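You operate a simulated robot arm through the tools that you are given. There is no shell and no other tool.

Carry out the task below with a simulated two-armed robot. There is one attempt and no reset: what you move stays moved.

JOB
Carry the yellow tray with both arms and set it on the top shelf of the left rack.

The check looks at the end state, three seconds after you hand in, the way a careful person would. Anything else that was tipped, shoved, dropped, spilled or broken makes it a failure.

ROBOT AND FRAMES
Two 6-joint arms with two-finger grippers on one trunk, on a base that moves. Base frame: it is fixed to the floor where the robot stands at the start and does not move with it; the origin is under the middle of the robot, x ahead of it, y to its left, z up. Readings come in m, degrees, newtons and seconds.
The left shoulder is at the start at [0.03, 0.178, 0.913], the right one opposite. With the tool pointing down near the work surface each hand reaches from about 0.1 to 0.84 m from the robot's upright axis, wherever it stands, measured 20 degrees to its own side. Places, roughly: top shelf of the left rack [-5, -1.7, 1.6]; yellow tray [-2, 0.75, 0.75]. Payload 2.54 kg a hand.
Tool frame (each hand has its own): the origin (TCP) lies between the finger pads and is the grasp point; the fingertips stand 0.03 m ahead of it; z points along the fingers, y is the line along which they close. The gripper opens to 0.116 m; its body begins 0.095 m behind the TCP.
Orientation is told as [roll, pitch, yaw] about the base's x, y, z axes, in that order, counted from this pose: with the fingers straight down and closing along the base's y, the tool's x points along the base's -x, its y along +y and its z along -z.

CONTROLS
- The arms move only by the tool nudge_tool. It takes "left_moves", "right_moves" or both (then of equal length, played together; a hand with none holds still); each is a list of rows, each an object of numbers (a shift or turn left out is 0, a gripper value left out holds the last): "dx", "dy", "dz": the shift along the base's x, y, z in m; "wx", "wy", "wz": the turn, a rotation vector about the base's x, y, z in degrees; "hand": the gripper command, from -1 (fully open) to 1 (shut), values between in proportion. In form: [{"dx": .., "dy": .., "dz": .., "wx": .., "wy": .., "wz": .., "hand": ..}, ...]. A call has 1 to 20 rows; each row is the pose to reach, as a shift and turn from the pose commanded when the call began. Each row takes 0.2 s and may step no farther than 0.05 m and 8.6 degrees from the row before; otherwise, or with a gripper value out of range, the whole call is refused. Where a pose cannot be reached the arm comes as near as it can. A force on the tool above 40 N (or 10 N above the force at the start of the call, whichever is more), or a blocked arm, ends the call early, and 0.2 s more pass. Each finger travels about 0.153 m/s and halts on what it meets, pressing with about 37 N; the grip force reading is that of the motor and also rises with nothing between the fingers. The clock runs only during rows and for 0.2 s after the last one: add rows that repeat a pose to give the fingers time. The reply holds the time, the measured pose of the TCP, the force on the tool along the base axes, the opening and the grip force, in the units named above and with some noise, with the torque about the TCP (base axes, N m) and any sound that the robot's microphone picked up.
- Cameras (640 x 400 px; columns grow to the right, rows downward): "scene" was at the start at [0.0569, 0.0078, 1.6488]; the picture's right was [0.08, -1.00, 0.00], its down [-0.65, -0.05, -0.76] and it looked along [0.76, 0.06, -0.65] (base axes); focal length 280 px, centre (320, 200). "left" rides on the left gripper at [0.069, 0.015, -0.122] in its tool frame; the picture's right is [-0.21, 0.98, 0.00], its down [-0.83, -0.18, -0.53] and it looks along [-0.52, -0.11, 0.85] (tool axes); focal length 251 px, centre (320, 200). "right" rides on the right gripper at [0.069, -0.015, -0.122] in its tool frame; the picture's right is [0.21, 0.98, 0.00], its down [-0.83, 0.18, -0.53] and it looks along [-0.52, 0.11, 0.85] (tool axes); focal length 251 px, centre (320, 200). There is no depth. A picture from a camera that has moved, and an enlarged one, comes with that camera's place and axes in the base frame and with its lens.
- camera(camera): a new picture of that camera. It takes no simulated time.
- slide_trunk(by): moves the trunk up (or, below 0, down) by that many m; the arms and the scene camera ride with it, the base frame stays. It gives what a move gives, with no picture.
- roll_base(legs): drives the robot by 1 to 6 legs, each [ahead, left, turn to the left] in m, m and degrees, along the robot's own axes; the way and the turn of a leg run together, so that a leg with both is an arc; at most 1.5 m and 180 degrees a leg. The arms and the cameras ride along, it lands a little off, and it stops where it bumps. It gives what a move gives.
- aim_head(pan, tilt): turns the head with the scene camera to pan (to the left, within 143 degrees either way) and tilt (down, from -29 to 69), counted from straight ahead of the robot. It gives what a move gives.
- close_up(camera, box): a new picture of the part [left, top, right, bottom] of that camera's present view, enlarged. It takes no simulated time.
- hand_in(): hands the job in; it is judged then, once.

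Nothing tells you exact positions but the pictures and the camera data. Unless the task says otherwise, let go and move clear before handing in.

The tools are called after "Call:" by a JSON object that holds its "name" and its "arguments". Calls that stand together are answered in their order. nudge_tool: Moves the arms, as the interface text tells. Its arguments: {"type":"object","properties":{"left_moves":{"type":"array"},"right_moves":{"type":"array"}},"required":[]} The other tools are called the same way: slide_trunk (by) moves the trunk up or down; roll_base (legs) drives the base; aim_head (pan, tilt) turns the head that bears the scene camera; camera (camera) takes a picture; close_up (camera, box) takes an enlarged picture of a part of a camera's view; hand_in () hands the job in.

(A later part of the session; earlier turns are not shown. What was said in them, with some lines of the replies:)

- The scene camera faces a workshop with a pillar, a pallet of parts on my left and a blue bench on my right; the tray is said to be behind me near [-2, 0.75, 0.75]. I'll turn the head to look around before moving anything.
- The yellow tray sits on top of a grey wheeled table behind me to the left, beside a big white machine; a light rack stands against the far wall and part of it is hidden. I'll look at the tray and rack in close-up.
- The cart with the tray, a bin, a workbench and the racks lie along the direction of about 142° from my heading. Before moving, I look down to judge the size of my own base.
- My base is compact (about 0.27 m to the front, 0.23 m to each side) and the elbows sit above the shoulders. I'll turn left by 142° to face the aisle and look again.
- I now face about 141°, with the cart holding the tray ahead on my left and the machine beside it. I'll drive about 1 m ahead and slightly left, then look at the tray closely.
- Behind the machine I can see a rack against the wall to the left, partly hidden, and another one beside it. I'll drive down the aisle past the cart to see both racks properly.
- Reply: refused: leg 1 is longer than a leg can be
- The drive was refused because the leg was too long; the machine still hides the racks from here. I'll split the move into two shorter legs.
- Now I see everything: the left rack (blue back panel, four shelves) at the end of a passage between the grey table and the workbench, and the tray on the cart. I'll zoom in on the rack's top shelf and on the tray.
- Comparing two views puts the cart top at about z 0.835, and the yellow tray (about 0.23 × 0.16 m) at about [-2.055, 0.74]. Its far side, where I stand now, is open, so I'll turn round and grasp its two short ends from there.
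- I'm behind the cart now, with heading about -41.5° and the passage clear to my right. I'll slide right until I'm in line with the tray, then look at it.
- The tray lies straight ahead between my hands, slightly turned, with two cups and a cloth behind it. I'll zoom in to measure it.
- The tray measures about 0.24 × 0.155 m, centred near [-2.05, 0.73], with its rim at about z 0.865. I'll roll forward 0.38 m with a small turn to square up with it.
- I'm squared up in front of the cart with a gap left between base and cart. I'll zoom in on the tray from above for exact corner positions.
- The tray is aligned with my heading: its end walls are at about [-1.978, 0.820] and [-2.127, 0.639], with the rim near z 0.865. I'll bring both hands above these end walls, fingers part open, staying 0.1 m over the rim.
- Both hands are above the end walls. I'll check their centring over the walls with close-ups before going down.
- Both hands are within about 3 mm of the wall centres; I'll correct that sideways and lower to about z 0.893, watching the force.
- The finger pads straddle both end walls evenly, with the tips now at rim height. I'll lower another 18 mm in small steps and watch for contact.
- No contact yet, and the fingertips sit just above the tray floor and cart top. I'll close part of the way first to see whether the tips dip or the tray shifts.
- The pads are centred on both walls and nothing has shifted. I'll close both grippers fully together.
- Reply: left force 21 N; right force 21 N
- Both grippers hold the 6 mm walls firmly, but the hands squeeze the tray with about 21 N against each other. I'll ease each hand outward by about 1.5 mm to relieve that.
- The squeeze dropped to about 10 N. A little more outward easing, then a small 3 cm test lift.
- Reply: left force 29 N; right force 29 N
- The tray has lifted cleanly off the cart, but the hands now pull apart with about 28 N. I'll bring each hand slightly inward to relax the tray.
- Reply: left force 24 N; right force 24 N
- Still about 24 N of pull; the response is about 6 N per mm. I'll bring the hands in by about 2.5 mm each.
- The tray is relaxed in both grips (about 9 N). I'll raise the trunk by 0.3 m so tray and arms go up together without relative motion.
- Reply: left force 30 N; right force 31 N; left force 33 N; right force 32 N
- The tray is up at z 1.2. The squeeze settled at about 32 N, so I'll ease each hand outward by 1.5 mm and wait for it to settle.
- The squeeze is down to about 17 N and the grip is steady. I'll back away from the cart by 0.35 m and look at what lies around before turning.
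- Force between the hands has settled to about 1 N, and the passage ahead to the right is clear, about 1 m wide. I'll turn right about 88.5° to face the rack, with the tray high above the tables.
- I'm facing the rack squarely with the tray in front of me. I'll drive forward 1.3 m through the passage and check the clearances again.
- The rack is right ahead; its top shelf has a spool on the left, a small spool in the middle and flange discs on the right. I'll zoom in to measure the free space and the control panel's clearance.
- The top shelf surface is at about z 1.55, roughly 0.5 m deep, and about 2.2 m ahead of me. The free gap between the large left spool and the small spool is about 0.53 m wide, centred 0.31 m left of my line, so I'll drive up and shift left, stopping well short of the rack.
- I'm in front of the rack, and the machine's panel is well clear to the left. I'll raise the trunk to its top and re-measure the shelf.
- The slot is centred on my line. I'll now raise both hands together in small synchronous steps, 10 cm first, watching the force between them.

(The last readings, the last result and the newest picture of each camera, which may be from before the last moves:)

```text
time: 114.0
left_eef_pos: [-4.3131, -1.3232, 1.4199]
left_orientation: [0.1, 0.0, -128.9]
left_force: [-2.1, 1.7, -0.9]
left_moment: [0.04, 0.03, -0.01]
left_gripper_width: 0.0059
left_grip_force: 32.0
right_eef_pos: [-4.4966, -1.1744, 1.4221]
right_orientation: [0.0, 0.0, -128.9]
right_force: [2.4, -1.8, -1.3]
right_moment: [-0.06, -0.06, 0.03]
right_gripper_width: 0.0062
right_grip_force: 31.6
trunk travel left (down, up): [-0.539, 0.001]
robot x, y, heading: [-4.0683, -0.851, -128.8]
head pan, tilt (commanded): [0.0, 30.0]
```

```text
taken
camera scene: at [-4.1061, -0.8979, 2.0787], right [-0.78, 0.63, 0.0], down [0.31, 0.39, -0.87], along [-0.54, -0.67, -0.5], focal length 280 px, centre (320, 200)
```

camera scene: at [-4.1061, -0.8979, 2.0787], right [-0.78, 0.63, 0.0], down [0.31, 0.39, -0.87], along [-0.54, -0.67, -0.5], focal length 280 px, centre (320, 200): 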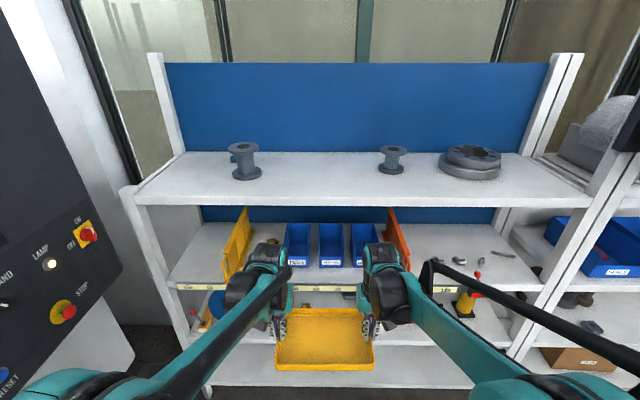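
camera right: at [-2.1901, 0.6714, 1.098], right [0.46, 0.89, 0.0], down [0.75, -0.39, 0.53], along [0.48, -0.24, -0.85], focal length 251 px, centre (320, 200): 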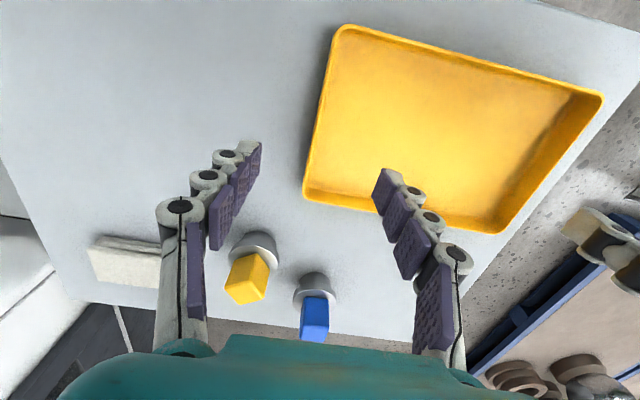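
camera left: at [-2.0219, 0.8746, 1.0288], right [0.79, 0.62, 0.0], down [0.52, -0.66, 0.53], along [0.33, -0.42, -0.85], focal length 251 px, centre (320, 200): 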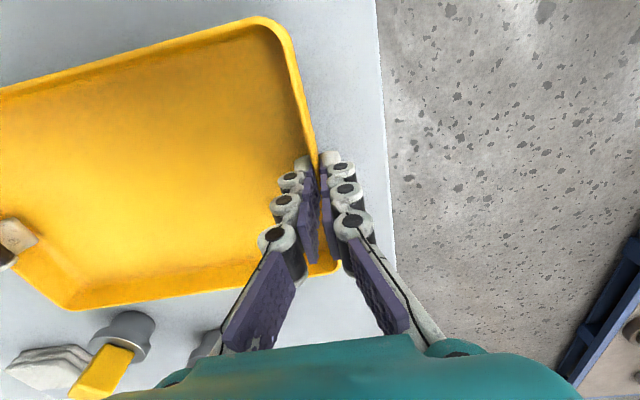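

The lift went cleanly, with under 3 N between the hands. I'll raise a further 0.235 m so the tray's bottom clears the shelf by about 6 cm.

Call:
{"name": "nudge_tool", "arguments": {"left_moves": [{"dz": 0.006, "hand": 1}, {"dz": 0.016, "hand": 1}, {"dz": 0.029, "hand": 1}, {"dz": 0.043, "hand": 1}, {"dz": 0.057, "hand": 1}, {"dz": 0.071, "hand": 1}, {"dz": 0.085, "hand": 1}, {"dz": 0.099, "hand": 1}, {"dz": 0.113, "hand": 1}, {"dz": 0.127, "hand": 1}, {"dz": 0.141, "hand": 1}, {"dz": 0.155, "hand": 1}, {"dz": 0.169, "hand": 1}, {"dz": 0.183, "hand": 1}, {"dz": 0.197, "hand": 1}, {"dz": 0.211, "hand": 1}, {"dz": 0.224, "hand": 1}, {"dz": 0.232, "hand": 1}, {"dz": 0.235, "hand": 1}, {"dz": 0.235, "hand": 1}], "right_moves": [{"dz": 0.006, "hand": 1}, {"dz": 0.016, "hand": 1}, {"dz": 0.029, "hand": 1}, {"dz": 0.043, "hand": 1}, {"dz": 0.057, "hand": 1}, {"dz": 0.071, "hand": 1}, {"dz": 0.085, "hand": 1}, {"dz": 0.099, "hand": 1}, {"dz": 0.113, "hand": 1}, {"dz": 0.127, "hand": 1}, {"dz": 0.141, "hand": 1}, {"dz": 0.155, "hand": 1}, {"dz": 0.169, "hand": 1}, {"dz": 0.183, "hand": 1}, {"dz": 0.197, "hand": 1}, {"dz": 0.211, "hand": 1}, {"dz": 0.224, "hand": 1}, {"dz": 0.232, "hand": 1}, {"dz": 0.235, "hand": 1}, {"dz": 0.235, "hand": 1}]}}

Call:
{"name": "camera", "arguments": {"camera": "scene"}}

Call:
{"name": "camera", "arguments": {"camera": "left"}}

Call:
{"name": "camera", "arguments": {"camera": "right"}}

```text
time: 118.2
left_eef_pos: [-4.3123, -1.3233, 1.6552]
left_orientation: [0.0, 0.0, -128.9]
left_force: [-6.0, 3.4, -0.5]
left_moment: [0.13, 0.13, 0.03]
left_gripper_width: 0.0062
left_grip_force: 31.4
right_eef_pos: [-4.496, -1.1746, 1.6579]
right_orientation: [0.0, 0.0, -128.9]
right_force: [5.7, -4.4, -1.3]
right_moment: [-0.12, -0.09, 0.01]
right_gripper_width: 0.0061
right_grip_force: 31.3
trunk travel left (down, up): [-0.539, 0.001]
robot x, y, heading: [-4.069, -0.8529, -129.0]
head pan, tilt (commanded): [0.0, 30.0]
```

```text
taken
camera scene: at [-4.106, -0.8977, 2.0787], right [-0.78, 0.63, 0.0], down [0.31, 0.39, -0.87], along [-0.54, -0.67, -0.5], focal length 280 px, centre (320, 200)
```

scene: 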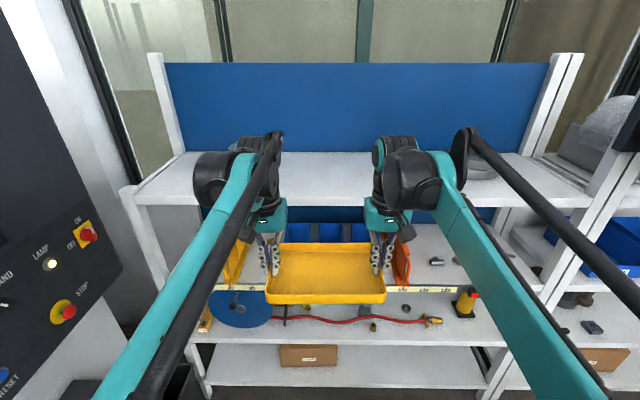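

```text
taken
camera left: at [-4.2565, -1.2799, 1.7775], right [0.63, -0.78, 0.0], down [-0.66, -0.53, 0.53], along [-0.42, -0.33, -0.85], focal length 251 px, centre (320, 200)
```

left: 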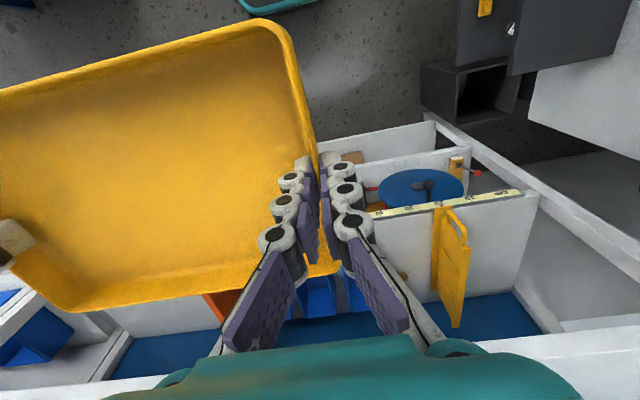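

```text
taken
camera right: at [-4.4664, -1.1116, 1.78], right [0.89, -0.45, 0.0], down [-0.38, -0.76, 0.53], along [-0.24, -0.48, -0.85], focal length 251 px, centre (320, 200)
```

right: 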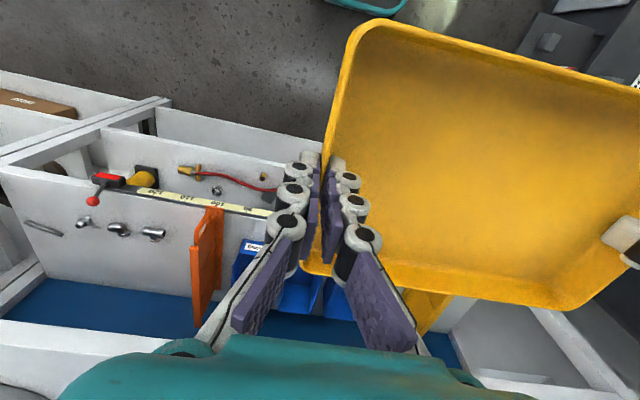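

The tray is at shelf height with clearance, still about 0.35 m in front of the shelf edge. I'll roll forward 0.3 m, then check before going further.

Call:
{"name": "roll_base", "arguments": {"legs": [[0.3, 0, 0]]}}

Call:
{"name": "camera", "arguments": {"camera": "scene"}}

Call:
{"name": "aim_head", "arguments": {"pan": 0, "tilt": 45}}

Call:
{"name": "camera", "arguments": {"camera": "scene"}}

Call:
{"name": "camera", "arguments": {"camera": "left"}}

```text
time: 120.2
left_eef_pos: [-4.5009, -1.5546, 1.6555]
left_orientation: [0.0, -0.1, -129.0]
left_force: [-7.2, 5.9, -0.6]
left_moment: [0.15, 0.24, 0.02]
left_gripper_width: 0.006
left_grip_force: 31.7
right_eef_pos: [-4.6854, -1.4052, 1.6583]
right_orientation: [0.0, -0.1, -128.9]
right_force: [7.6, -4.5, -0.2]
right_moment: [-0.16, -0.15, 0.05]
right_gripper_width: 0.0062
right_grip_force: 31.8
trunk travel left (down, up): [-0.539, 0.001]
robot x, y, heading: [-4.258, -1.0825, -129.1]
head pan, tilt (commanded): [0.0, 30.0]
```

```text
taken
camera scene: at [-4.2925, -1.1284, 2.0788], right [-0.78, 0.63, 0.0], down [0.31, 0.39, -0.87], along [-0.55, -0.67, -0.5], focal length 280 px, centre (320, 200)
```

scene: 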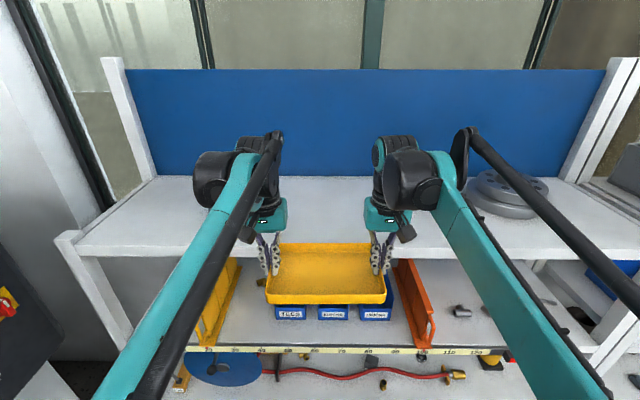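

```text
time: 121.0
left_eef_pos: [-4.5015, -1.556, 1.656]
left_orientation: [0.0, 0.1, -129.1]
left_force: [-1.3, 0.0, -1.3]
left_moment: [0.03, 0.02, 0.01]
left_gripper_width: 0.006
left_grip_force: 32.4
right_eef_pos: [-4.6862, -1.4071, 1.6557]
right_orientation: [0.1, 0.1, -129.0]
right_force: [1.3, -1.5, -1.3]
right_moment: [0.01, -0.02, 0.05]
right_gripper_width: 0.0059
right_grip_force: 31.4
trunk travel left (down, up): [-0.539, 0.001]
robot x, y, heading: [-4.2579, -1.0879, -128.8]
head pan, tilt (commanded): [0.0, 45.0]
```

```text
taken
camera scene: at [-4.2896, -1.1247, 2.0561], right [-0.78, 0.63, 0.0], down [0.45, 0.55, -0.71], along [-0.44, -0.55, -0.71], focal length 280 px, centre (320, 200)
```

scene: 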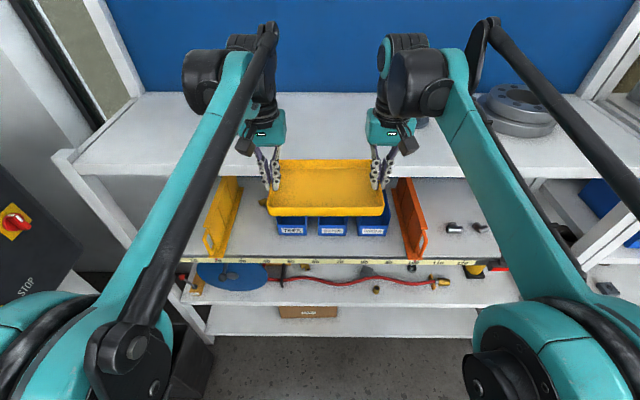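

```text
taken
camera left: at [-4.4464, -1.5132, 1.7771], right [0.62, -0.78, 0.0], down [-0.66, -0.53, 0.53], along [-0.42, -0.33, -0.85], focal length 251 px, centre (320, 200)
```

left: 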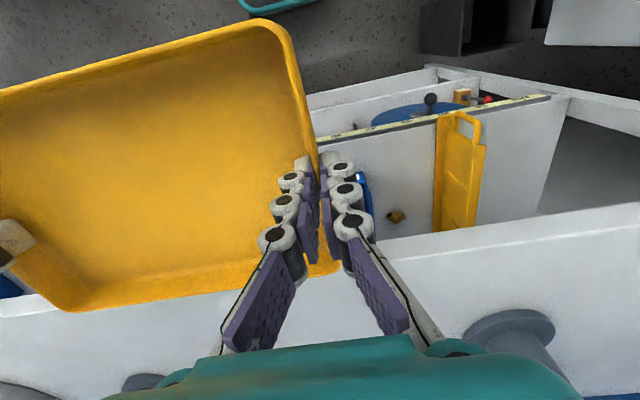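

The tray is still just short of the shelf edge, level and steady. I'll zoom in to measure the exact distance to the shelf's front edge.

Call:
{"name": "close_up", "arguments": {"camera": "scene", "box": [40, 80, 280, 230]}}

Call:
{"name": "close_up", "arguments": {"camera": "scene", "box": [360, 80, 600, 230]}}

Call:
{"name": "camera", "arguments": {"camera": "right"}}

```text
2.67 times, centred on (160, 155) of scene
camera zoom: at [-4.2896, -1.1247, 2.0561], right [-0.78, 0.63, 0.0], down [0.45, 0.55, -0.71], along [-0.44, -0.55, -0.71], focal length 747 px, centre (747, 320)
```

zoom: 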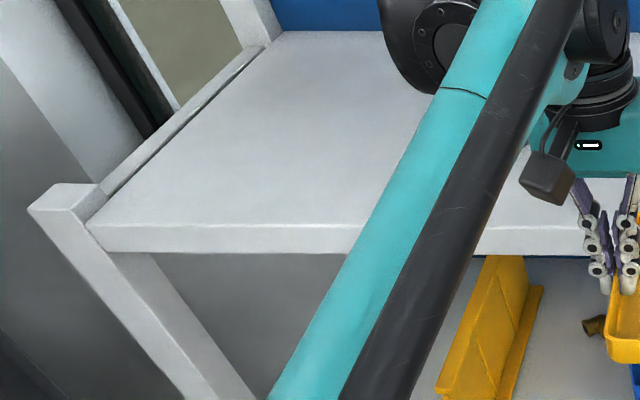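

```text
2.67 times, centred on (480, 155) of scene
camera zoom: at [-4.2896, -1.1247, 2.0561], right [-0.78, 0.63, 0.0], down [0.45, 0.55, -0.71], along [-0.44, -0.55, -0.71], focal length 747 px, centre (-107, 320)
```

zoom: 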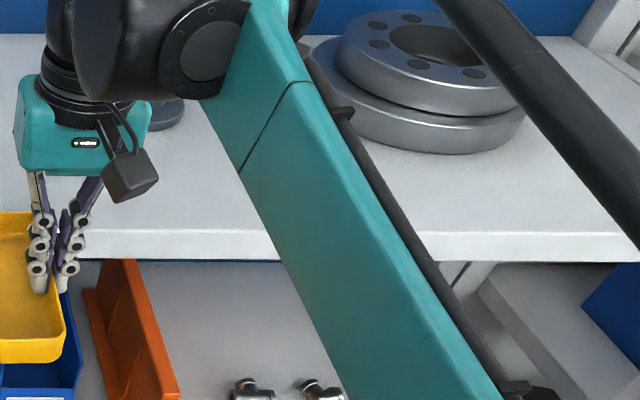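

```text
taken
camera right: at [-4.6559, -1.3446, 1.7796], right [0.89, -0.45, 0.0], down [-0.38, -0.76, 0.53], along [-0.24, -0.48, -0.85], focal length 251 px, centre (320, 200)
```

right: 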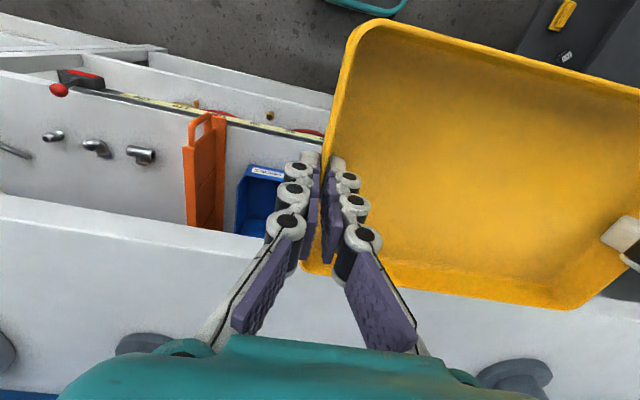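

The shelf's front edge is about 0.69 m from my axis; the tray's leading edge is 0.09 m short of it. I'll roll forward 0.25 m, which leaves the base about 0.12 m clear of the rack.

Call:
{"name": "roll_base", "arguments": {"legs": [[0.25, 0, 0.3]]}}

Call:
{"name": "camera", "arguments": {"camera": "scene"}}

Call:
{"name": "camera", "arguments": {"camera": "left"}}

Call:
{"name": "camera", "arguments": {"camera": "right"}}

```text
time: 122.8
left_eef_pos: [-4.6544, -1.7515, 1.6564]
left_orientation: [-0.1, -0.1, -128.7]
left_force: [-2.1, 1.3, -0.5]
left_moment: [0.0, 0.05, 0.03]
left_gripper_width: 0.0059
left_grip_force: 31.6
right_eef_pos: [-4.8399, -1.6034, 1.6556]
right_orientation: [0.0, 0.0, -128.6]
right_force: [2.8, -1.6, -1.5]
right_moment: [-0.07, -0.05, 0.04]
right_gripper_width: 0.0061
right_grip_force: 32.2
trunk travel left (down, up): [-0.539, 0.001]
robot x, y, heading: [-4.4143, -1.2815, -128.5]
head pan, tilt (commanded): [0.0, 45.0]
```

```text
taken
camera scene: at [-4.4443, -1.3174, 2.0561], right [-0.78, 0.62, 0.0], down [0.44, 0.55, -0.71], along [-0.44, -0.55, -0.71], focal length 280 px, centre (320, 200)
```

scene: 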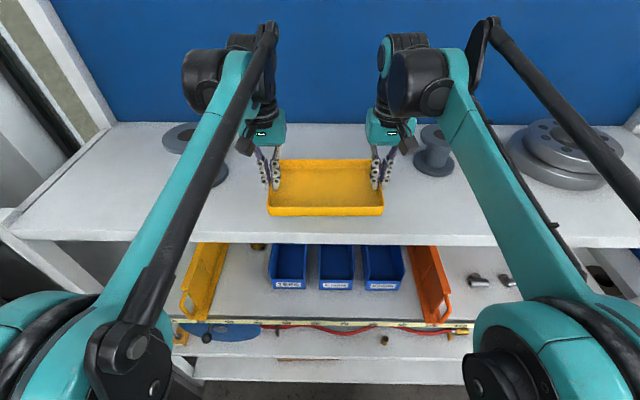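

```text
taken
camera left: at [-4.5992, -1.7072, 1.7781], right [0.63, -0.78, 0.0], down [-0.66, -0.53, 0.53], along [-0.42, -0.34, -0.84], focal length 251 px, centre (320, 200)
```

left: 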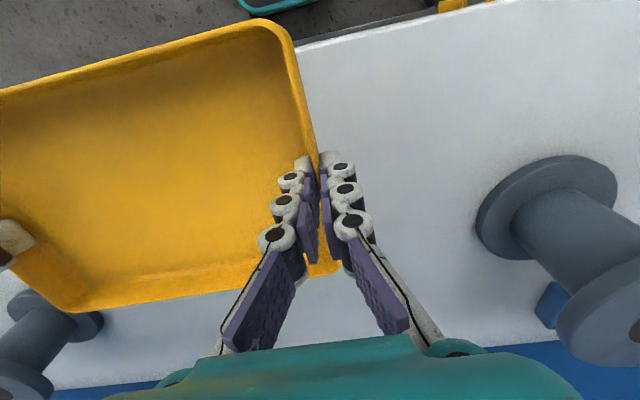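

```text
taken
camera right: at [-4.8097, -1.5398, 1.7806], right [0.9, -0.44, 0.0], down [-0.37, -0.76, 0.53], along [-0.24, -0.48, -0.85], focal length 251 px, centre (320, 200)
```

right: 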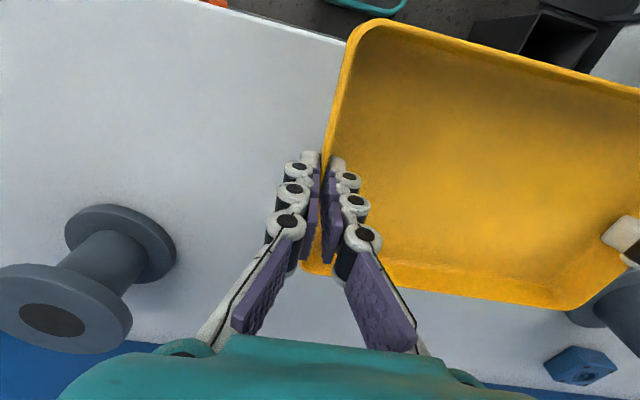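

The tray is over the shelf between the two spools with about 13–15 cm on each side. I'll extend both arms forward another 9 cm so that the tray sits well inside the shelf.

Call:
{"name": "nudge_tool", "arguments": {"left_moves": [{"dx": -0.003, "dy": -0.0039, "hand": 1}, {"dx": -0.0094, "dy": -0.0117, "hand": 1}, {"dx": -0.0156, "dy": -0.0195, "hand": 1}, {"dx": -0.0218, "dy": -0.0273, "hand": 1}, {"dx": -0.028, "dy": -0.0351, "hand": 1}, {"dx": -0.0343, "dy": -0.043, "hand": 1}, {"dx": -0.0405, "dy": -0.0508, "hand": 1}, {"dx": -0.0468, "dy": -0.0586, "hand": 1}, {"dx": -0.0525, "dy": -0.0656, "hand": 1}, {"dx": -0.0562, "dy": -0.0703, "hand": 1}, {"dx": -0.0562, "dy": -0.0703, "hand": 1}, {"dx": -0.0562, "dy": -0.0703, "hand": 1}, {"dx": -0.0562, "dy": -0.0703, "hand": 1}], "right_moves": [{"dx": -0.003, "dy": -0.0039, "hand": 1}, {"dx": -0.0094, "dy": -0.0117, "hand": 1}, {"dx": -0.0156, "dy": -0.0195, "hand": 1}, {"dx": -0.0218, "dy": -0.0273, "hand": 1}, {"dx": -0.028, "dy": -0.0351, "hand": 1}, {"dx": -0.0343, "dy": -0.043, "hand": 1}, {"dx": -0.0405, "dy": -0.0508, "hand": 1}, {"dx": -0.0468, "dy": -0.0586, "hand": 1}, {"dx": -0.0525, "dy": -0.0656, "hand": 1}, {"dx": -0.0562, "dy": -0.0703, "hand": 1}, {"dx": -0.0562, "dy": -0.0703, "hand": 1}, {"dx": -0.0562, "dy": -0.0703, "hand": 1}, {"dx": -0.0562, "dy": -0.0703, "hand": 1}]}}

Call:
{"name": "camera", "arguments": {"camera": "scene"}}

Call:
{"name": "camera", "arguments": {"camera": "left"}}

Call:
{"name": "camera", "arguments": {"camera": "right"}}

```text
time: 125.6
left_eef_pos: [-4.7131, -1.8232, 1.6549]
left_orientation: [0.0, 0.0, -128.8]
left_force: [-0.8, -0.2, -1.0]
left_moment: [-0.02, 0.07, 0.06]
left_gripper_width: 0.006
left_grip_force: 31.1
right_eef_pos: [-4.8981, -1.6755, 1.6583]
right_orientation: [0.1, 0.0, -128.6]
right_force: [0.1, -0.9, -0.9]
right_moment: [0.04, -0.04, 0.09]
right_gripper_width: 0.0059
right_grip_force: 31.5
trunk travel left (down, up): [-0.539, 0.001]
robot x, y, heading: [-4.4143, -1.2752, -128.5]
head pan, tilt (commanded): [0.0, 45.0]
```

```text
taken
camera scene: at [-4.446, -1.3196, 2.0561], right [-0.78, 0.62, 0.0], down [0.44, 0.55, -0.71], along [-0.44, -0.55, -0.71], focal length 280 px, centre (320, 200)
```

scene: 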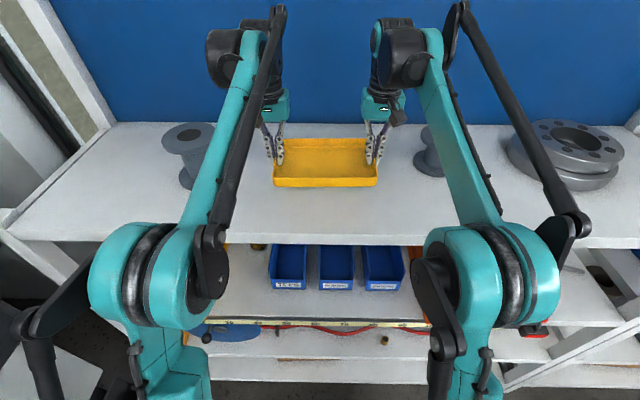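

```text
taken
camera left: at [-4.6569, -1.7793, 1.7774], right [0.63, -0.78, 0.0], down [-0.66, -0.53, 0.53], along [-0.42, -0.34, -0.85], focal length 251 px, centre (320, 200)
```

left: 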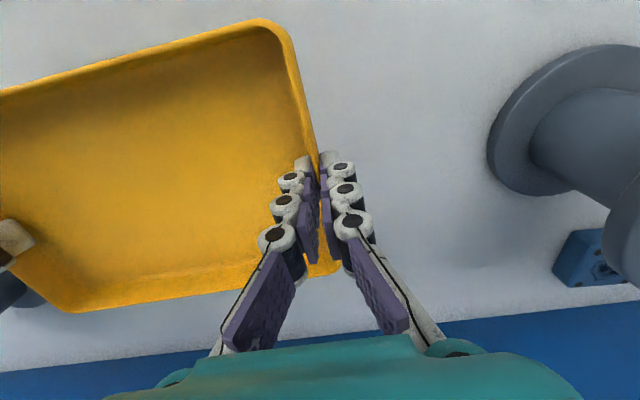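

```text
taken
camera right: at [-4.8675, -1.6121, 1.7801], right [0.9, -0.44, 0.0], down [-0.37, -0.76, 0.53], along [-0.24, -0.48, -0.85], focal length 251 px, centre (320, 200)
```

right: 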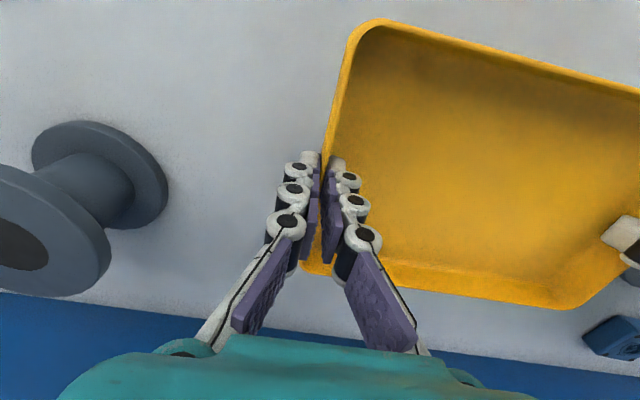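

The tray hangs level over the shelf, clear of both spools and the back panel. I'll lower it 4.5 cm, then continue in small steps until the shelf takes the load.

Call:
{"name": "nudge_tool", "arguments": {"left_moves": [{"dz": -0.005, "hand": 1}, {"dz": -0.012, "hand": 1}, {"dz": -0.02, "hand": 1}, {"dz": -0.028, "hand": 1}, {"dz": -0.036, "hand": 1}, {"dz": -0.042, "hand": 1}, {"dz": -0.045, "hand": 1}, {"dz": -0.045, "hand": 1}, {"dz": -0.045, "hand": 1}], "right_moves": [{"dz": -0.005, "hand": 1}, {"dz": -0.012, "hand": 1}, {"dz": -0.02, "hand": 1}, {"dz": -0.028, "hand": 1}, {"dz": -0.036, "hand": 1}, {"dz": -0.042, "hand": 1}, {"dz": -0.045, "hand": 1}, {"dz": -0.045, "hand": 1}, {"dz": -0.045, "hand": 1}]}}

Call:
{"name": "camera", "arguments": {"camera": "left"}}

Call:
{"name": "close_up", "arguments": {"camera": "scene", "box": [200, 90, 460, 250]}}

```text
time: 127.6
left_eef_pos: [-4.7126, -1.823, 1.6103]
left_orientation: [0.0, 0.0, -128.7]
left_force: [-3.3, 2.5, -2.0]
left_moment: [0.08, 0.06, 0.03]
left_gripper_width: 0.0061
left_grip_force: 31.9
right_eef_pos: [-4.8958, -1.6734, 1.6122]
right_orientation: [0.0, 0.0, -128.7]
right_force: [3.0, -2.2, -0.3]
right_moment: [-0.09, -0.01, 0.01]
right_gripper_width: 0.006
right_grip_force: 32.0
trunk travel left (down, up): [-0.539, 0.001]
robot x, y, heading: [-4.4136, -1.2804, -128.8]
head pan, tilt (commanded): [0.0, 45.0]
```

```text
taken
camera left: at [-4.6568, -1.7792, 1.7325], right [0.63, -0.78, 0.0], down [-0.66, -0.53, 0.53], along [-0.42, -0.34, -0.85], focal length 251 px, centre (320, 200)
```

left: 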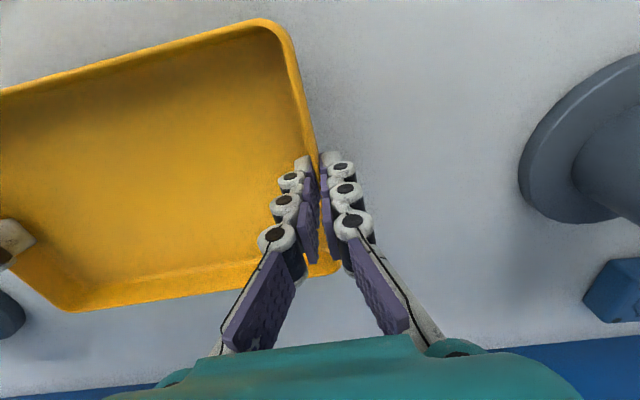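

```text
2.46 times, centred on (330, 170) of scene
camera zoom: at [-4.4458, -1.3193, 2.0561], right [-0.78, 0.62, 0.0], down [0.44, 0.55, -0.71], along [-0.44, -0.55, -0.71], focal length 690 px, centre (295, 274)
```

zoom: 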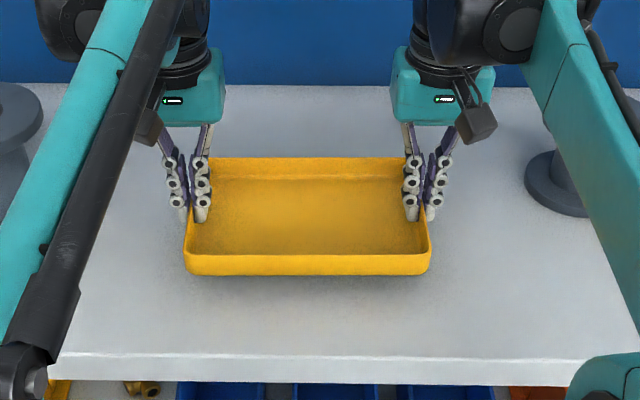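

The tray is now close above the shelf and shows a soft shadow beneath. I'll lower another 1 cm and check the vertical force.

Call:
{"name": "nudge_tool", "arguments": {"left_moves": [{"dz": -0.003, "hand": 1}, {"dz": -0.006, "hand": 1}, {"dz": -0.008, "hand": 1}, {"dz": -0.01, "hand": 1}, {"dz": -0.01, "hand": 1}], "right_moves": [{"dz": -0.003, "hand": 1}, {"dz": -0.006, "hand": 1}, {"dz": -0.008, "hand": 1}, {"dz": -0.01, "hand": 1}, {"dz": -0.01, "hand": 1}]}}

Call:
{"name": "close_up", "arguments": {"camera": "scene", "box": [200, 90, 460, 250]}}

```text
time: 128.8
left_eef_pos: [-4.7127, -1.8219, 1.5993]
left_orientation: [-0.1, 0.0, -128.7]
left_force: [-5.2, 2.3, -1.1]
left_moment: [0.0, 0.12, 0.11]
left_gripper_width: 0.0058
left_grip_force: 31.5
right_eef_pos: [-4.8983, -1.6748, 1.6024]
right_orientation: [0.0, 0.0, -128.7]
right_force: [4.1, -3.0, -0.3]
right_moment: [-0.01, -0.17, 0.08]
right_gripper_width: 0.0062
right_grip_force: 31.2
trunk travel left (down, up): [-0.539, 0.001]
robot x, y, heading: [-4.4147, -1.2792, -128.8]
head pan, tilt (commanded): [0.0, 45.0]
```

```text
2.46 times, centred on (330, 170) of scene
camera zoom: at [-4.4458, -1.3193, 2.0561], right [-0.78, 0.62, 0.0], down [0.44, 0.55, -0.71], along [-0.44, -0.55, -0.71], focal length 690 px, centre (295, 274)
```

zoom: 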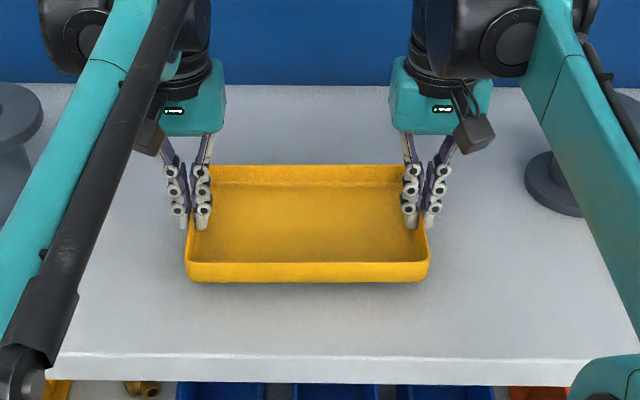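

Not in contact yet. Another 6 mm down in small steps.

Call:
{"name": "nudge_tool", "arguments": {"left_moves": [{"dz": -0.002, "hand": 1}, {"dz": -0.004, "hand": 1}, {"dz": -0.006, "hand": 1}, {"dz": -0.006, "hand": 1}], "right_moves": [{"dz": -0.002, "hand": 1}, {"dz": -0.004, "hand": 1}, {"dz": -0.006, "hand": 1}, {"dz": -0.006, "hand": 1}]}}

Call:
{"name": "close_up", "arguments": {"camera": "left", "box": [200, 0, 440, 200]}}

```text
time: 129.8
left_eef_pos: [-4.7126, -1.8218, 1.5945]
left_orientation: [0.0, 0.1, -128.7]
left_force: [-4.5, 3.3, -1.6]
left_moment: [0.1, 0.1, 0.06]
left_gripper_width: 0.006
left_grip_force: 31.7
right_eef_pos: [-4.8973, -1.6747, 1.5955]
right_orientation: [0.0, 0.1, -128.8]
right_force: [4.8, -4.3, -0.5]
right_moment: [-0.1, -0.1, 0.0]
right_gripper_width: 0.0058
right_grip_force: 31.5
trunk travel left (down, up): [-0.539, 0.001]
robot x, y, heading: [-4.4133, -1.2846, -128.9]
head pan, tilt (commanded): [0.0, 45.0]
```

```text
2.00 times, centred on (320, 100) of left
camera zoom: at [-4.6566, -1.7793, 1.7167], right [0.63, -0.78, 0.0], down [-0.66, -0.53, 0.53], along [-0.42, -0.34, -0.85], focal length 503 px, centre (320, 400)
```

zoom: 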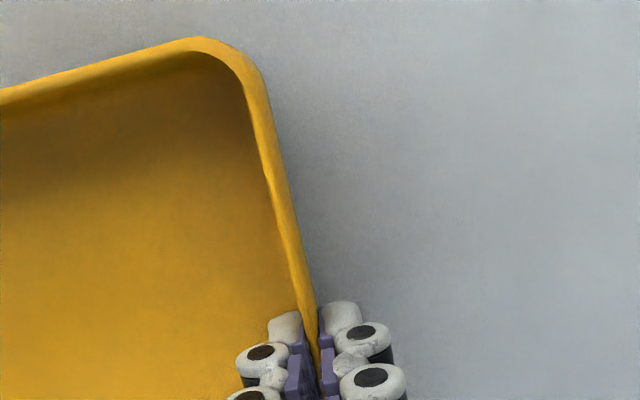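

Still no contact at z 1.595. I'll go down a further 6 mm, 2 mm at a time.

Call:
{"name": "nudge_tool", "arguments": {"left_moves": [{"dz": -0.002, "hand": 1}, {"dz": -0.004, "hand": 1}, {"dz": -0.006, "hand": 1}, {"dz": -0.006, "hand": 1}], "right_moves": [{"dz": -0.002, "hand": 1}, {"dz": -0.004, "hand": 1}, {"dz": -0.006, "hand": 1}, {"dz": -0.006, "hand": 1}]}}

Call:
{"name": "close_up", "arguments": {"camera": "scene", "box": [240, 120, 420, 230]}}

```text
time: 130.8
left_eef_pos: [-4.712, -1.8222, 1.5897]
left_orientation: [0.0, 0.0, -128.8]
left_force: [-6.0, 4.9, -0.8]
left_moment: [0.16, 0.13, 0.06]
left_gripper_width: 0.0057
left_grip_force: 31.9
right_eef_pos: [-4.8984, -1.6747, 1.5906]
right_orientation: [-0.1, 0.0, -128.7]
right_force: [6.5, -4.5, -1.1]
right_moment: [-0.13, -0.1, 0.03]
right_gripper_width: 0.006
right_grip_force: 31.8
trunk travel left (down, up): [-0.539, 0.001]
robot x, y, heading: [-4.4107, -1.2803, -128.8]
head pan, tilt (commanded): [0.0, 45.0]
```

```text
3.56 times, centred on (330, 175) of scene
camera zoom: at [-4.4458, -1.3193, 2.0561], right [-0.78, 0.62, 0.0], down [0.44, 0.55, -0.71], along [-0.44, -0.55, -0.71], focal length 997 px, centre (284, 289)
```

zoom: 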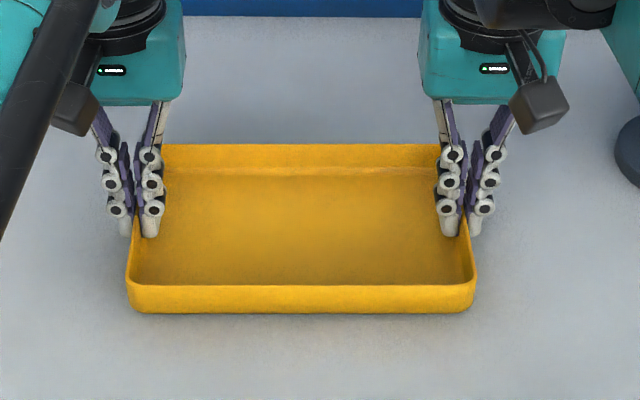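

The soft gap in the shadow shows the tray still hovers slightly. Continuing down 6 mm in fine steps.

Call:
{"name": "nudge_tool", "arguments": {"left_moves": [{"dz": -0.002, "hand": 1}, {"dz": -0.004, "hand": 1}, {"dz": -0.006, "hand": 1}, {"dz": -0.006, "hand": 1}], "right_moves": [{"dz": -0.002, "hand": 1}, {"dz": -0.004, "hand": 1}, {"dz": -0.006, "hand": 1}, {"dz": -0.006, "hand": 1}]}}

Call:
{"name": "close_up", "arguments": {"camera": "scene", "box": [240, 120, 420, 230]}}

```text
time: 131.8
left_eef_pos: [-4.7119, -1.8208, 1.5845]
left_orientation: [-0.1, -0.1, -128.6]
left_force: [-9.3, -5.6, 29.8]
left_moment: [-0.19, 0.28, 0.0]
left_gripper_width: 0.0062
left_grip_force: 32.0
right_eef_pos: [-4.8965, -1.6739, 1.5849]
right_orientation: [0.0, 0.0, -128.6]
right_force: [-2.8, -8.6, 29.5]
right_moment: [-0.28, 0.11, 0.02]
right_gripper_width: 0.0059
right_grip_force: 31.8
trunk travel left (down, up): [-0.539, 0.001]
robot x, y, heading: [-4.4173, -1.2826, -128.5]
head pan, tilt (commanded): [0.0, 45.0]
```

```text
3.56 times, centred on (330, 175) of scene
camera zoom: at [-4.4449, -1.318, 2.0564], right [-0.78, 0.62, 0.0], down [0.44, 0.55, -0.71], along [-0.44, -0.55, -0.71], focal length 997 px, centre (284, 289)
```

zoom: 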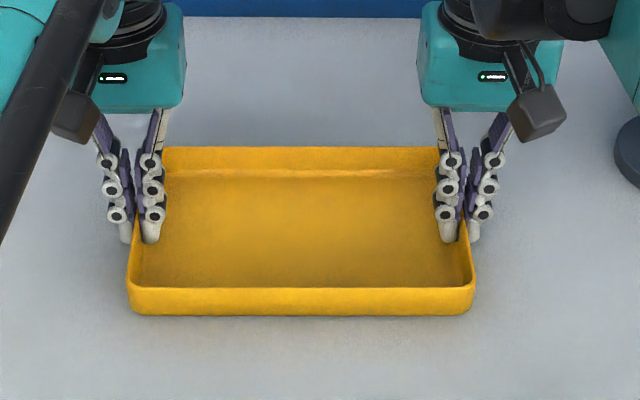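

The tray has touched down evenly: 30 N upward on both hands. I'll ease up by about 2.5 mm to relax the pressing before letting go.

Call:
{"name": "nudge_tool", "arguments": {"left_moves": [{"dz": 0.001, "hand": 1}, {"dz": 0.002, "hand": 1}, {"dz": 0.002, "hand": 1}, {"dz": 0.002, "hand": 1}], "right_moves": [{"dz": 0.001, "hand": 1}, {"dz": 0.002, "hand": 1}, {"dz": 0.002, "hand": 1}, {"dz": 0.002, "hand": 1}]}}

```text
time: 132.8
left_eef_pos: [-4.7123, -1.8229, 1.5841]
left_orientation: [0.0, 0.0, -128.7]
left_force: [-2.9, 1.3, -0.9]
left_moment: [0.02, 0.08, 0.02]
left_gripper_width: 0.0059
left_grip_force: 31.2
right_eef_pos: [-4.8978, -1.6759, 1.5856]
right_orientation: [-0.1, 0.0, -128.7]
right_force: [2.7, -1.2, -0.1]
right_moment: [0.01, -0.12, 0.05]
right_gripper_width: 0.0061
right_grip_force: 31.9
trunk travel left (down, up): [-0.539, 0.001]
robot x, y, heading: [-4.4144, -1.2799, -128.8]
head pan, tilt (commanded): [0.0, 45.0]
```

The load is back to about tray weight only. I'll settle down 1 mm and open both grippers slowly together to about 4 cm.

Call:
{"name": "nudge_tool", "arguments": {"left_moves": [{"dz": -0.001, "hand": 1}, {"dz": -0.001, "hand": 0.9}, {"dz": -0.001, "hand": 0.8}, {"dz": -0.001, "hand": 0.65}, {"dz": -0.001, "hand": 0.5}, {"dz": -0.001, "hand": 0.35}, {"dz": -0.001, "hand": 0.35}], "right_moves": [{"dz": -0.001, "hand": 1}, {"dz": -0.001, "hand": 0.9}, {"dz": -0.001, "hand": 0.8}, {"dz": -0.001, "hand": 0.65}, {"dz": -0.001, "hand": 0.5}, {"dz": -0.001, "hand": 0.35}, {"dz": -0.001, "hand": 0.35}]}}

Call:
{"name": "close_up", "arguments": {"camera": "scene", "box": [240, 120, 420, 230]}}

Call:
{"name": "camera", "arguments": {"camera": "left"}}

Call:
{"name": "camera", "arguments": {"camera": "right"}}

```text
time: 134.4
left_eef_pos: [-4.7124, -1.8227, 1.5839]
left_orientation: [0.0, 0.0, -128.7]
left_force: [0.6, -1.1, 1.5]
left_moment: [0.03, 0.02, -0.01]
left_gripper_width: 0.0375
left_grip_force: 0.1
right_eef_pos: [-4.8966, -1.6742, 1.5841]
right_orientation: [0.0, 0.0, -128.7]
right_force: [0.0, 0.2, 0.7]
right_moment: [0.01, -0.01, 0.01]
right_gripper_width: 0.0376
right_grip_force: 0.1
trunk travel left (down, up): [-0.539, 0.001]
robot x, y, heading: [-4.4143, -1.2782, -128.5]
head pan, tilt (commanded): [0.0, 45.0]
```

```text
3.56 times, centred on (330, 175) of scene
camera zoom: at [-4.4454, -1.3191, 2.0561], right [-0.78, 0.62, 0.0], down [0.44, 0.55, -0.71], along [-0.44, -0.55, -0.71], focal length 997 px, centre (284, 289)
```

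zoom: 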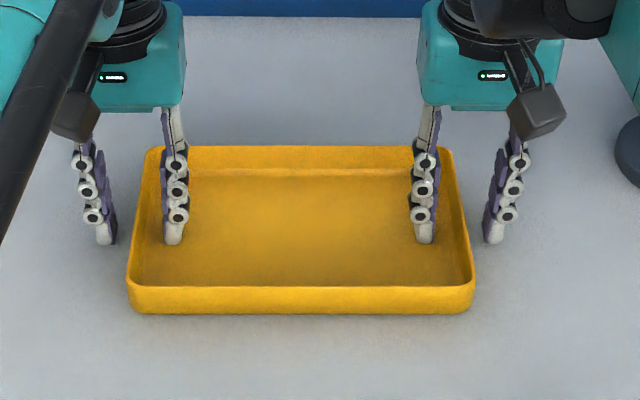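

```text
taken
camera left: at [-4.6562, -1.7791, 1.7056], right [0.63, -0.78, 0.0], down [-0.66, -0.53, 0.53], along [-0.42, -0.34, -0.85], focal length 251 px, centre (320, 200)
```

left: 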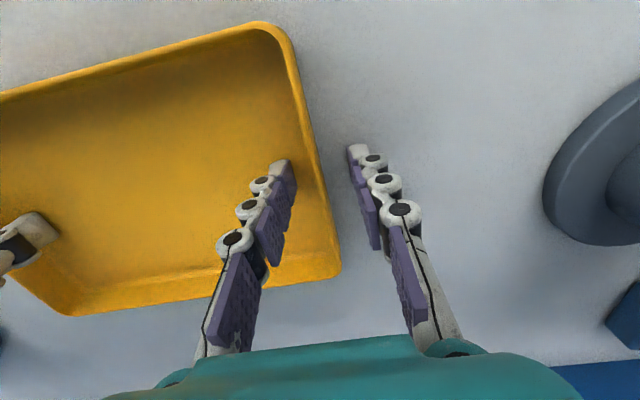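

```text
taken
camera right: at [-4.8666, -1.6116, 1.708], right [0.9, -0.44, 0.0], down [-0.37, -0.76, 0.53], along [-0.24, -0.48, -0.85], focal length 251 px, centre (320, 200)
```

right: 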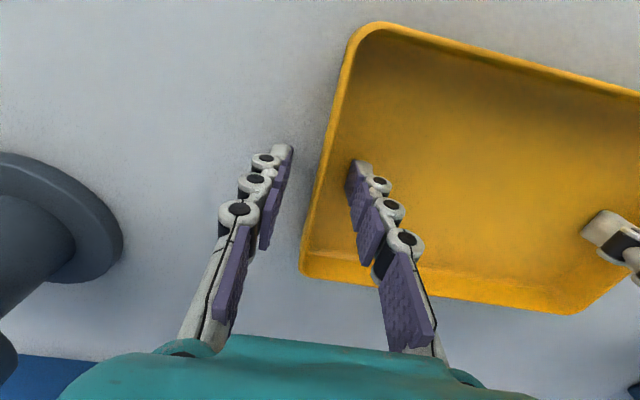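

The tray stands on the shelf and both grippers are clear of its walls. I'll lift both hands straight up by 12 cm.

Call:
{"name": "nudge_tool", "arguments": {"left_moves": [{"dz": 0.004, "hand": 0.35}, {"dz": 0.012, "hand": 0.35}, {"dz": 0.022, "hand": 0.35}, {"dz": 0.035, "hand": 0.35}, {"dz": 0.05, "hand": 0.35}, {"dz": 0.068, "hand": 0.35}, {"dz": 0.086, "hand": 0.35}, {"dz": 0.104, "hand": 0.35}, {"dz": 0.12, "hand": 0.35}, {"dz": 0.12, "hand": 0.35}], "right_moves": [{"dz": 0.004, "hand": 0.35}, {"dz": 0.012, "hand": 0.35}, {"dz": 0.022, "hand": 0.35}, {"dz": 0.035, "hand": 0.35}, {"dz": 0.05, "hand": 0.35}, {"dz": 0.068, "hand": 0.35}, {"dz": 0.086, "hand": 0.35}, {"dz": 0.104, "hand": 0.35}, {"dz": 0.12, "hand": 0.35}, {"dz": 0.12, "hand": 0.35}]}}

Call:
{"name": "camera", "arguments": {"camera": "scene"}}

Call:
{"name": "camera", "arguments": {"camera": "left"}}

Call:
{"name": "camera", "arguments": {"camera": "right"}}

```text
time: 136.6
left_eef_pos: [-4.7123, -1.8225, 1.7033]
left_orientation: [0.0, 0.0, -128.7]
left_force: [0.3, 0.6, 0.1]
left_moment: [0.02, 0.01, 0.02]
left_gripper_width: 0.0375
left_grip_force: 0.1
right_eef_pos: [-4.8971, -1.6746, 1.7047]
right_orientation: [0.0, 0.0, -128.7]
right_force: [-0.9, -0.3, -0.2]
right_moment: [0.01, 0.0, -0.05]
right_gripper_width: 0.0378
right_grip_force: 0.1
trunk travel left (down, up): [-0.539, 0.001]
robot x, y, heading: [-4.4131, -1.2779, -128.7]
head pan, tilt (commanded): [0.0, 45.0]
```

```text
taken
camera scene: at [-4.4455, -1.319, 2.0561], right [-0.78, 0.62, 0.0], down [0.44, 0.55, -0.71], along [-0.44, -0.55, -0.71], focal length 280 px, centre (320, 200)
```

scene: 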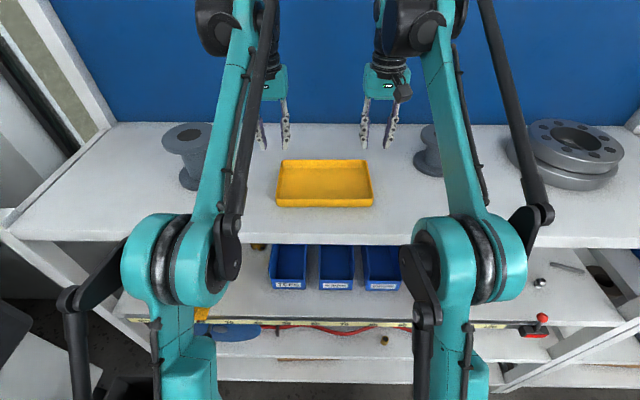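

```text
taken
camera left: at [-4.6565, -1.7787, 1.8252], right [0.63, -0.78, 0.0], down [-0.66, -0.53, 0.53], along [-0.42, -0.34, -0.85], focal length 251 px, centre (320, 200)
```

left: 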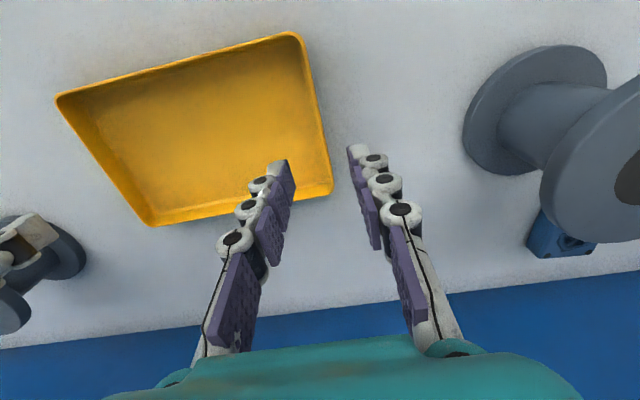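

```text
taken
camera right: at [-4.8666, -1.6115, 1.8283], right [0.9, -0.44, 0.0], down [-0.37, -0.76, 0.53], along [-0.24, -0.48, -0.85], focal length 251 px, centre (320, 200)
```

right: 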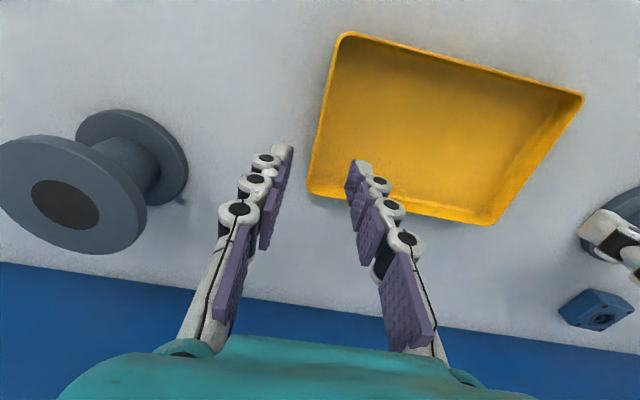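

The tray rests squarely on the top shelf, with the spools and discs untouched. I'll back the robot straight away from the rack.

Call:
{"name": "roll_base", "arguments": {"legs": [[-0.6, 0, 0]]}}

Call:
{"name": "aim_head", "arguments": {"pan": 0, "tilt": 30}}

Call:
{"name": "camera", "arguments": {"camera": "scene"}}

Call:
{"name": "close_up", "arguments": {"camera": "scene", "box": [100, 100, 580, 300]}}

```text
time: 140.0
left_eef_pos: [-4.3368, -1.3513, 1.7019]
left_orientation: [0.1, -0.1, -128.8]
left_force: [-0.4, 0.2, 0.1]
left_moment: [-0.01, 0.01, -0.02]
left_gripper_width: 0.0377
left_grip_force: 0.1
right_eef_pos: [-4.5208, -1.2042, 1.7045]
right_orientation: [0.0, 0.1, -128.6]
right_force: [0.3, 0.9, -0.1]
right_moment: [0.02, -0.04, -0.02]
right_gripper_width: 0.038
right_grip_force: 0.1
trunk travel left (down, up): [-0.539, 0.001]
robot x, y, heading: [-4.0349, -0.8081, -128.8]
head pan, tilt (commanded): [0.0, 45.0]
```

```text
time: 140.8
left_eef_pos: [-4.335, -1.3493, 1.7038]
left_orientation: [0.1, -0.1, -128.7]
left_force: [0.5, 0.1, 0.4]
left_moment: [0.0, 0.03, -0.02]
left_gripper_width: 0.0378
left_grip_force: 0.0
right_eef_pos: [-4.5186, -1.202, 1.7058]
right_orientation: [0.0, 0.0, -128.7]
right_force: [-0.4, 0.9, 0.2]
right_moment: [-0.03, 0.03, -0.02]
right_gripper_width: 0.0379
right_grip_force: 0.0
trunk travel left (down, up): [-0.539, 0.001]
robot x, y, heading: [-4.04, -0.8087, -128.6]
head pan, tilt (commanded): [0.0, 30.0]
```

```text
taken
camera scene: at [-4.0728, -0.8535, 2.0787], right [-0.78, 0.63, 0.0], down [0.31, 0.39, -0.87], along [-0.54, -0.68, -0.5], focal length 280 px, centre (320, 200)
```

scene: 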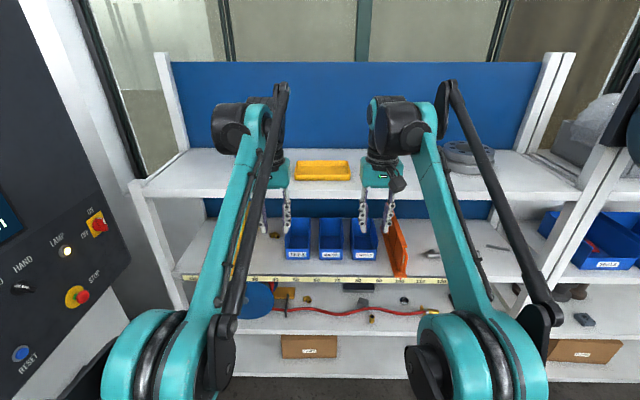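

```text
1.33 times, centred on (340, 200) of scene
camera zoom: at [-4.0728, -0.8535, 2.0787], right [-0.78, 0.63, 0.0], down [0.31, 0.39, -0.87], along [-0.54, -0.68, -0.5], focal length 374 px, centre (293, 200)
```

zoom: 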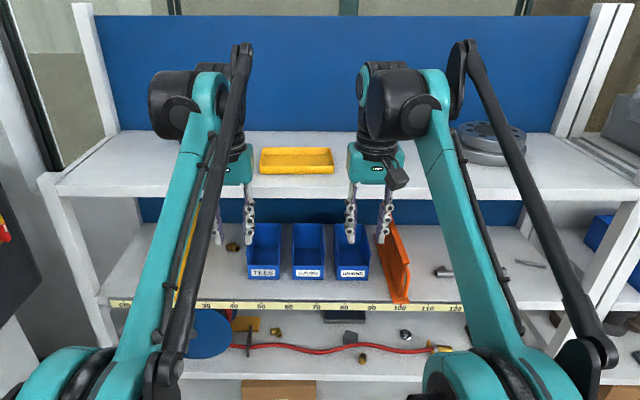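

Both hands are well clear of the rack. I'll lower the arms so they don't block the view and check the whole shelf one last time.

Call:
{"name": "nudge_tool", "arguments": {"left_moves": [{"dz": -0.03}, {"dz": -0.07}, {"dz": -0.11}, {"dz": -0.15}, {"dz": -0.19}, {"dz": -0.23}, {"dz": -0.27}, {"dz": -0.3}], "right_moves": [{"dz": -0.03}, {"dz": -0.07}, {"dz": -0.11}, {"dz": -0.15}, {"dz": -0.19}, {"dz": -0.23}, {"dz": -0.27}, {"dz": -0.3}]}}

Call:
{"name": "close_up", "arguments": {"camera": "scene", "box": [100, 100, 580, 300]}}

Call:
{"name": "aim_head", "arguments": {"pan": 142, "tilt": 25}}

Call:
{"name": "camera", "arguments": {"camera": "scene"}}

```text
time: 142.6
left_eef_pos: [-4.3352, -1.3507, 1.4019]
left_orientation: [0.0, 0.0, -128.8]
left_force: [0.3, 0.1, 0.2]
left_moment: [-0.03, -0.01, 0.01]
left_gripper_width: 0.0376
left_grip_force: 0.0
right_eef_pos: [-4.5199, -1.2047, 1.404]
right_orientation: [0.0, 0.0, -128.7]
right_force: [0.2, -0.3, 0.5]
right_moment: [-0.02, 0.0, -0.01]
right_gripper_width: 0.0377
right_grip_force: 0.1
trunk travel left (down, up): [-0.539, 0.001]
robot x, y, heading: [-4.0407, -0.8079, -128.8]
head pan, tilt (commanded): [0.0, 30.0]
```

```text
1.33 times, centred on (340, 200) of scene
camera zoom: at [-4.0747, -0.8557, 2.0786], right [-0.78, 0.63, 0.0], down [0.31, 0.39, -0.87], along [-0.54, -0.68, -0.5], focal length 374 px, centre (293, 200)
```

zoom: 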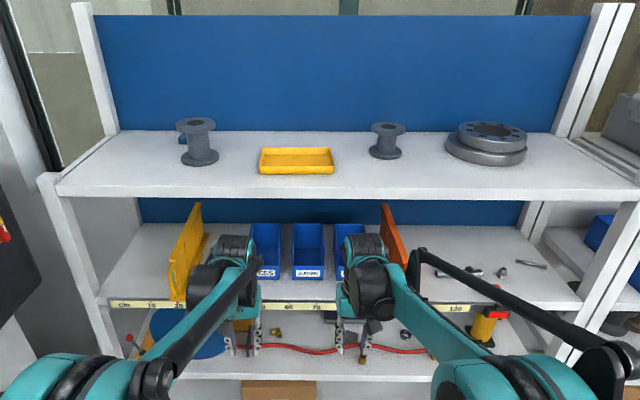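

```text
time: 144.9
left_eef_pos: [-4.3347, -1.3497, 1.4035]
left_orientation: [-0.1, 0.0, -128.7]
left_force: [-0.1, -0.1, -0.4]
left_moment: [0.01, -0.02, 0.02]
left_gripper_width: 0.0374
left_grip_force: 0.0
right_eef_pos: [-4.5189, -1.2033, 1.4055]
right_orientation: [0.0, 0.0, -128.7]
right_force: [-0.3, 0.3, 0.2]
right_moment: [-0.01, 0.02, 0.01]
right_gripper_width: 0.0376
right_grip_force: 0.1
trunk travel left (down, up): [-0.539, 0.001]
robot x, y, heading: [-4.0346, -0.8086, -128.7]
head pan, tilt (commanded): [142.0, 25.0]
```

```text
taken
camera scene: at [-3.9273, -0.7627, 2.0867], right [0.23, -0.97, 0.0], down [-0.41, -0.1, -0.91], along [0.88, 0.21, -0.42], focal length 280 px, centre (320, 200)
```

scene: 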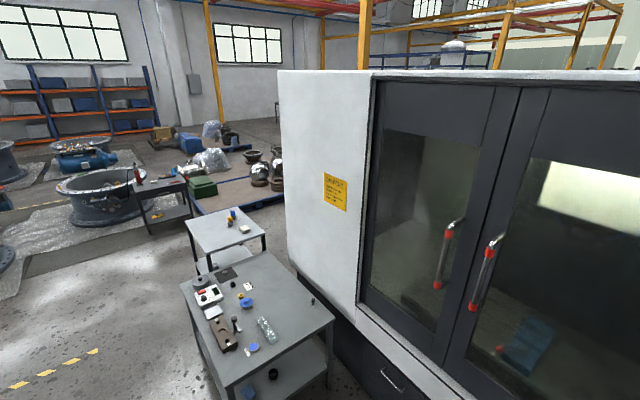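

The tray stands flat and well inside the top shelf of the left rack, between the two spools. Everything on the shelf, the cart and the grey table is in place, both hands are empty and clear of the rack, and I'm handing in.

Call:
{"name": "hand_in", "arguments": {}}

```text
The job is handed in.
```

The yellow tray is on the top shelf of the left rack, lying flat and well back from the front edge, between the large and the small spool. I carried it there with both arms.

My last pictures showed nothing else out of place on the shelf, the cart or the grey table. Both grippers had let go and the robot was backed clear of the rack before I handed in. I haven't seen the check's verdict.
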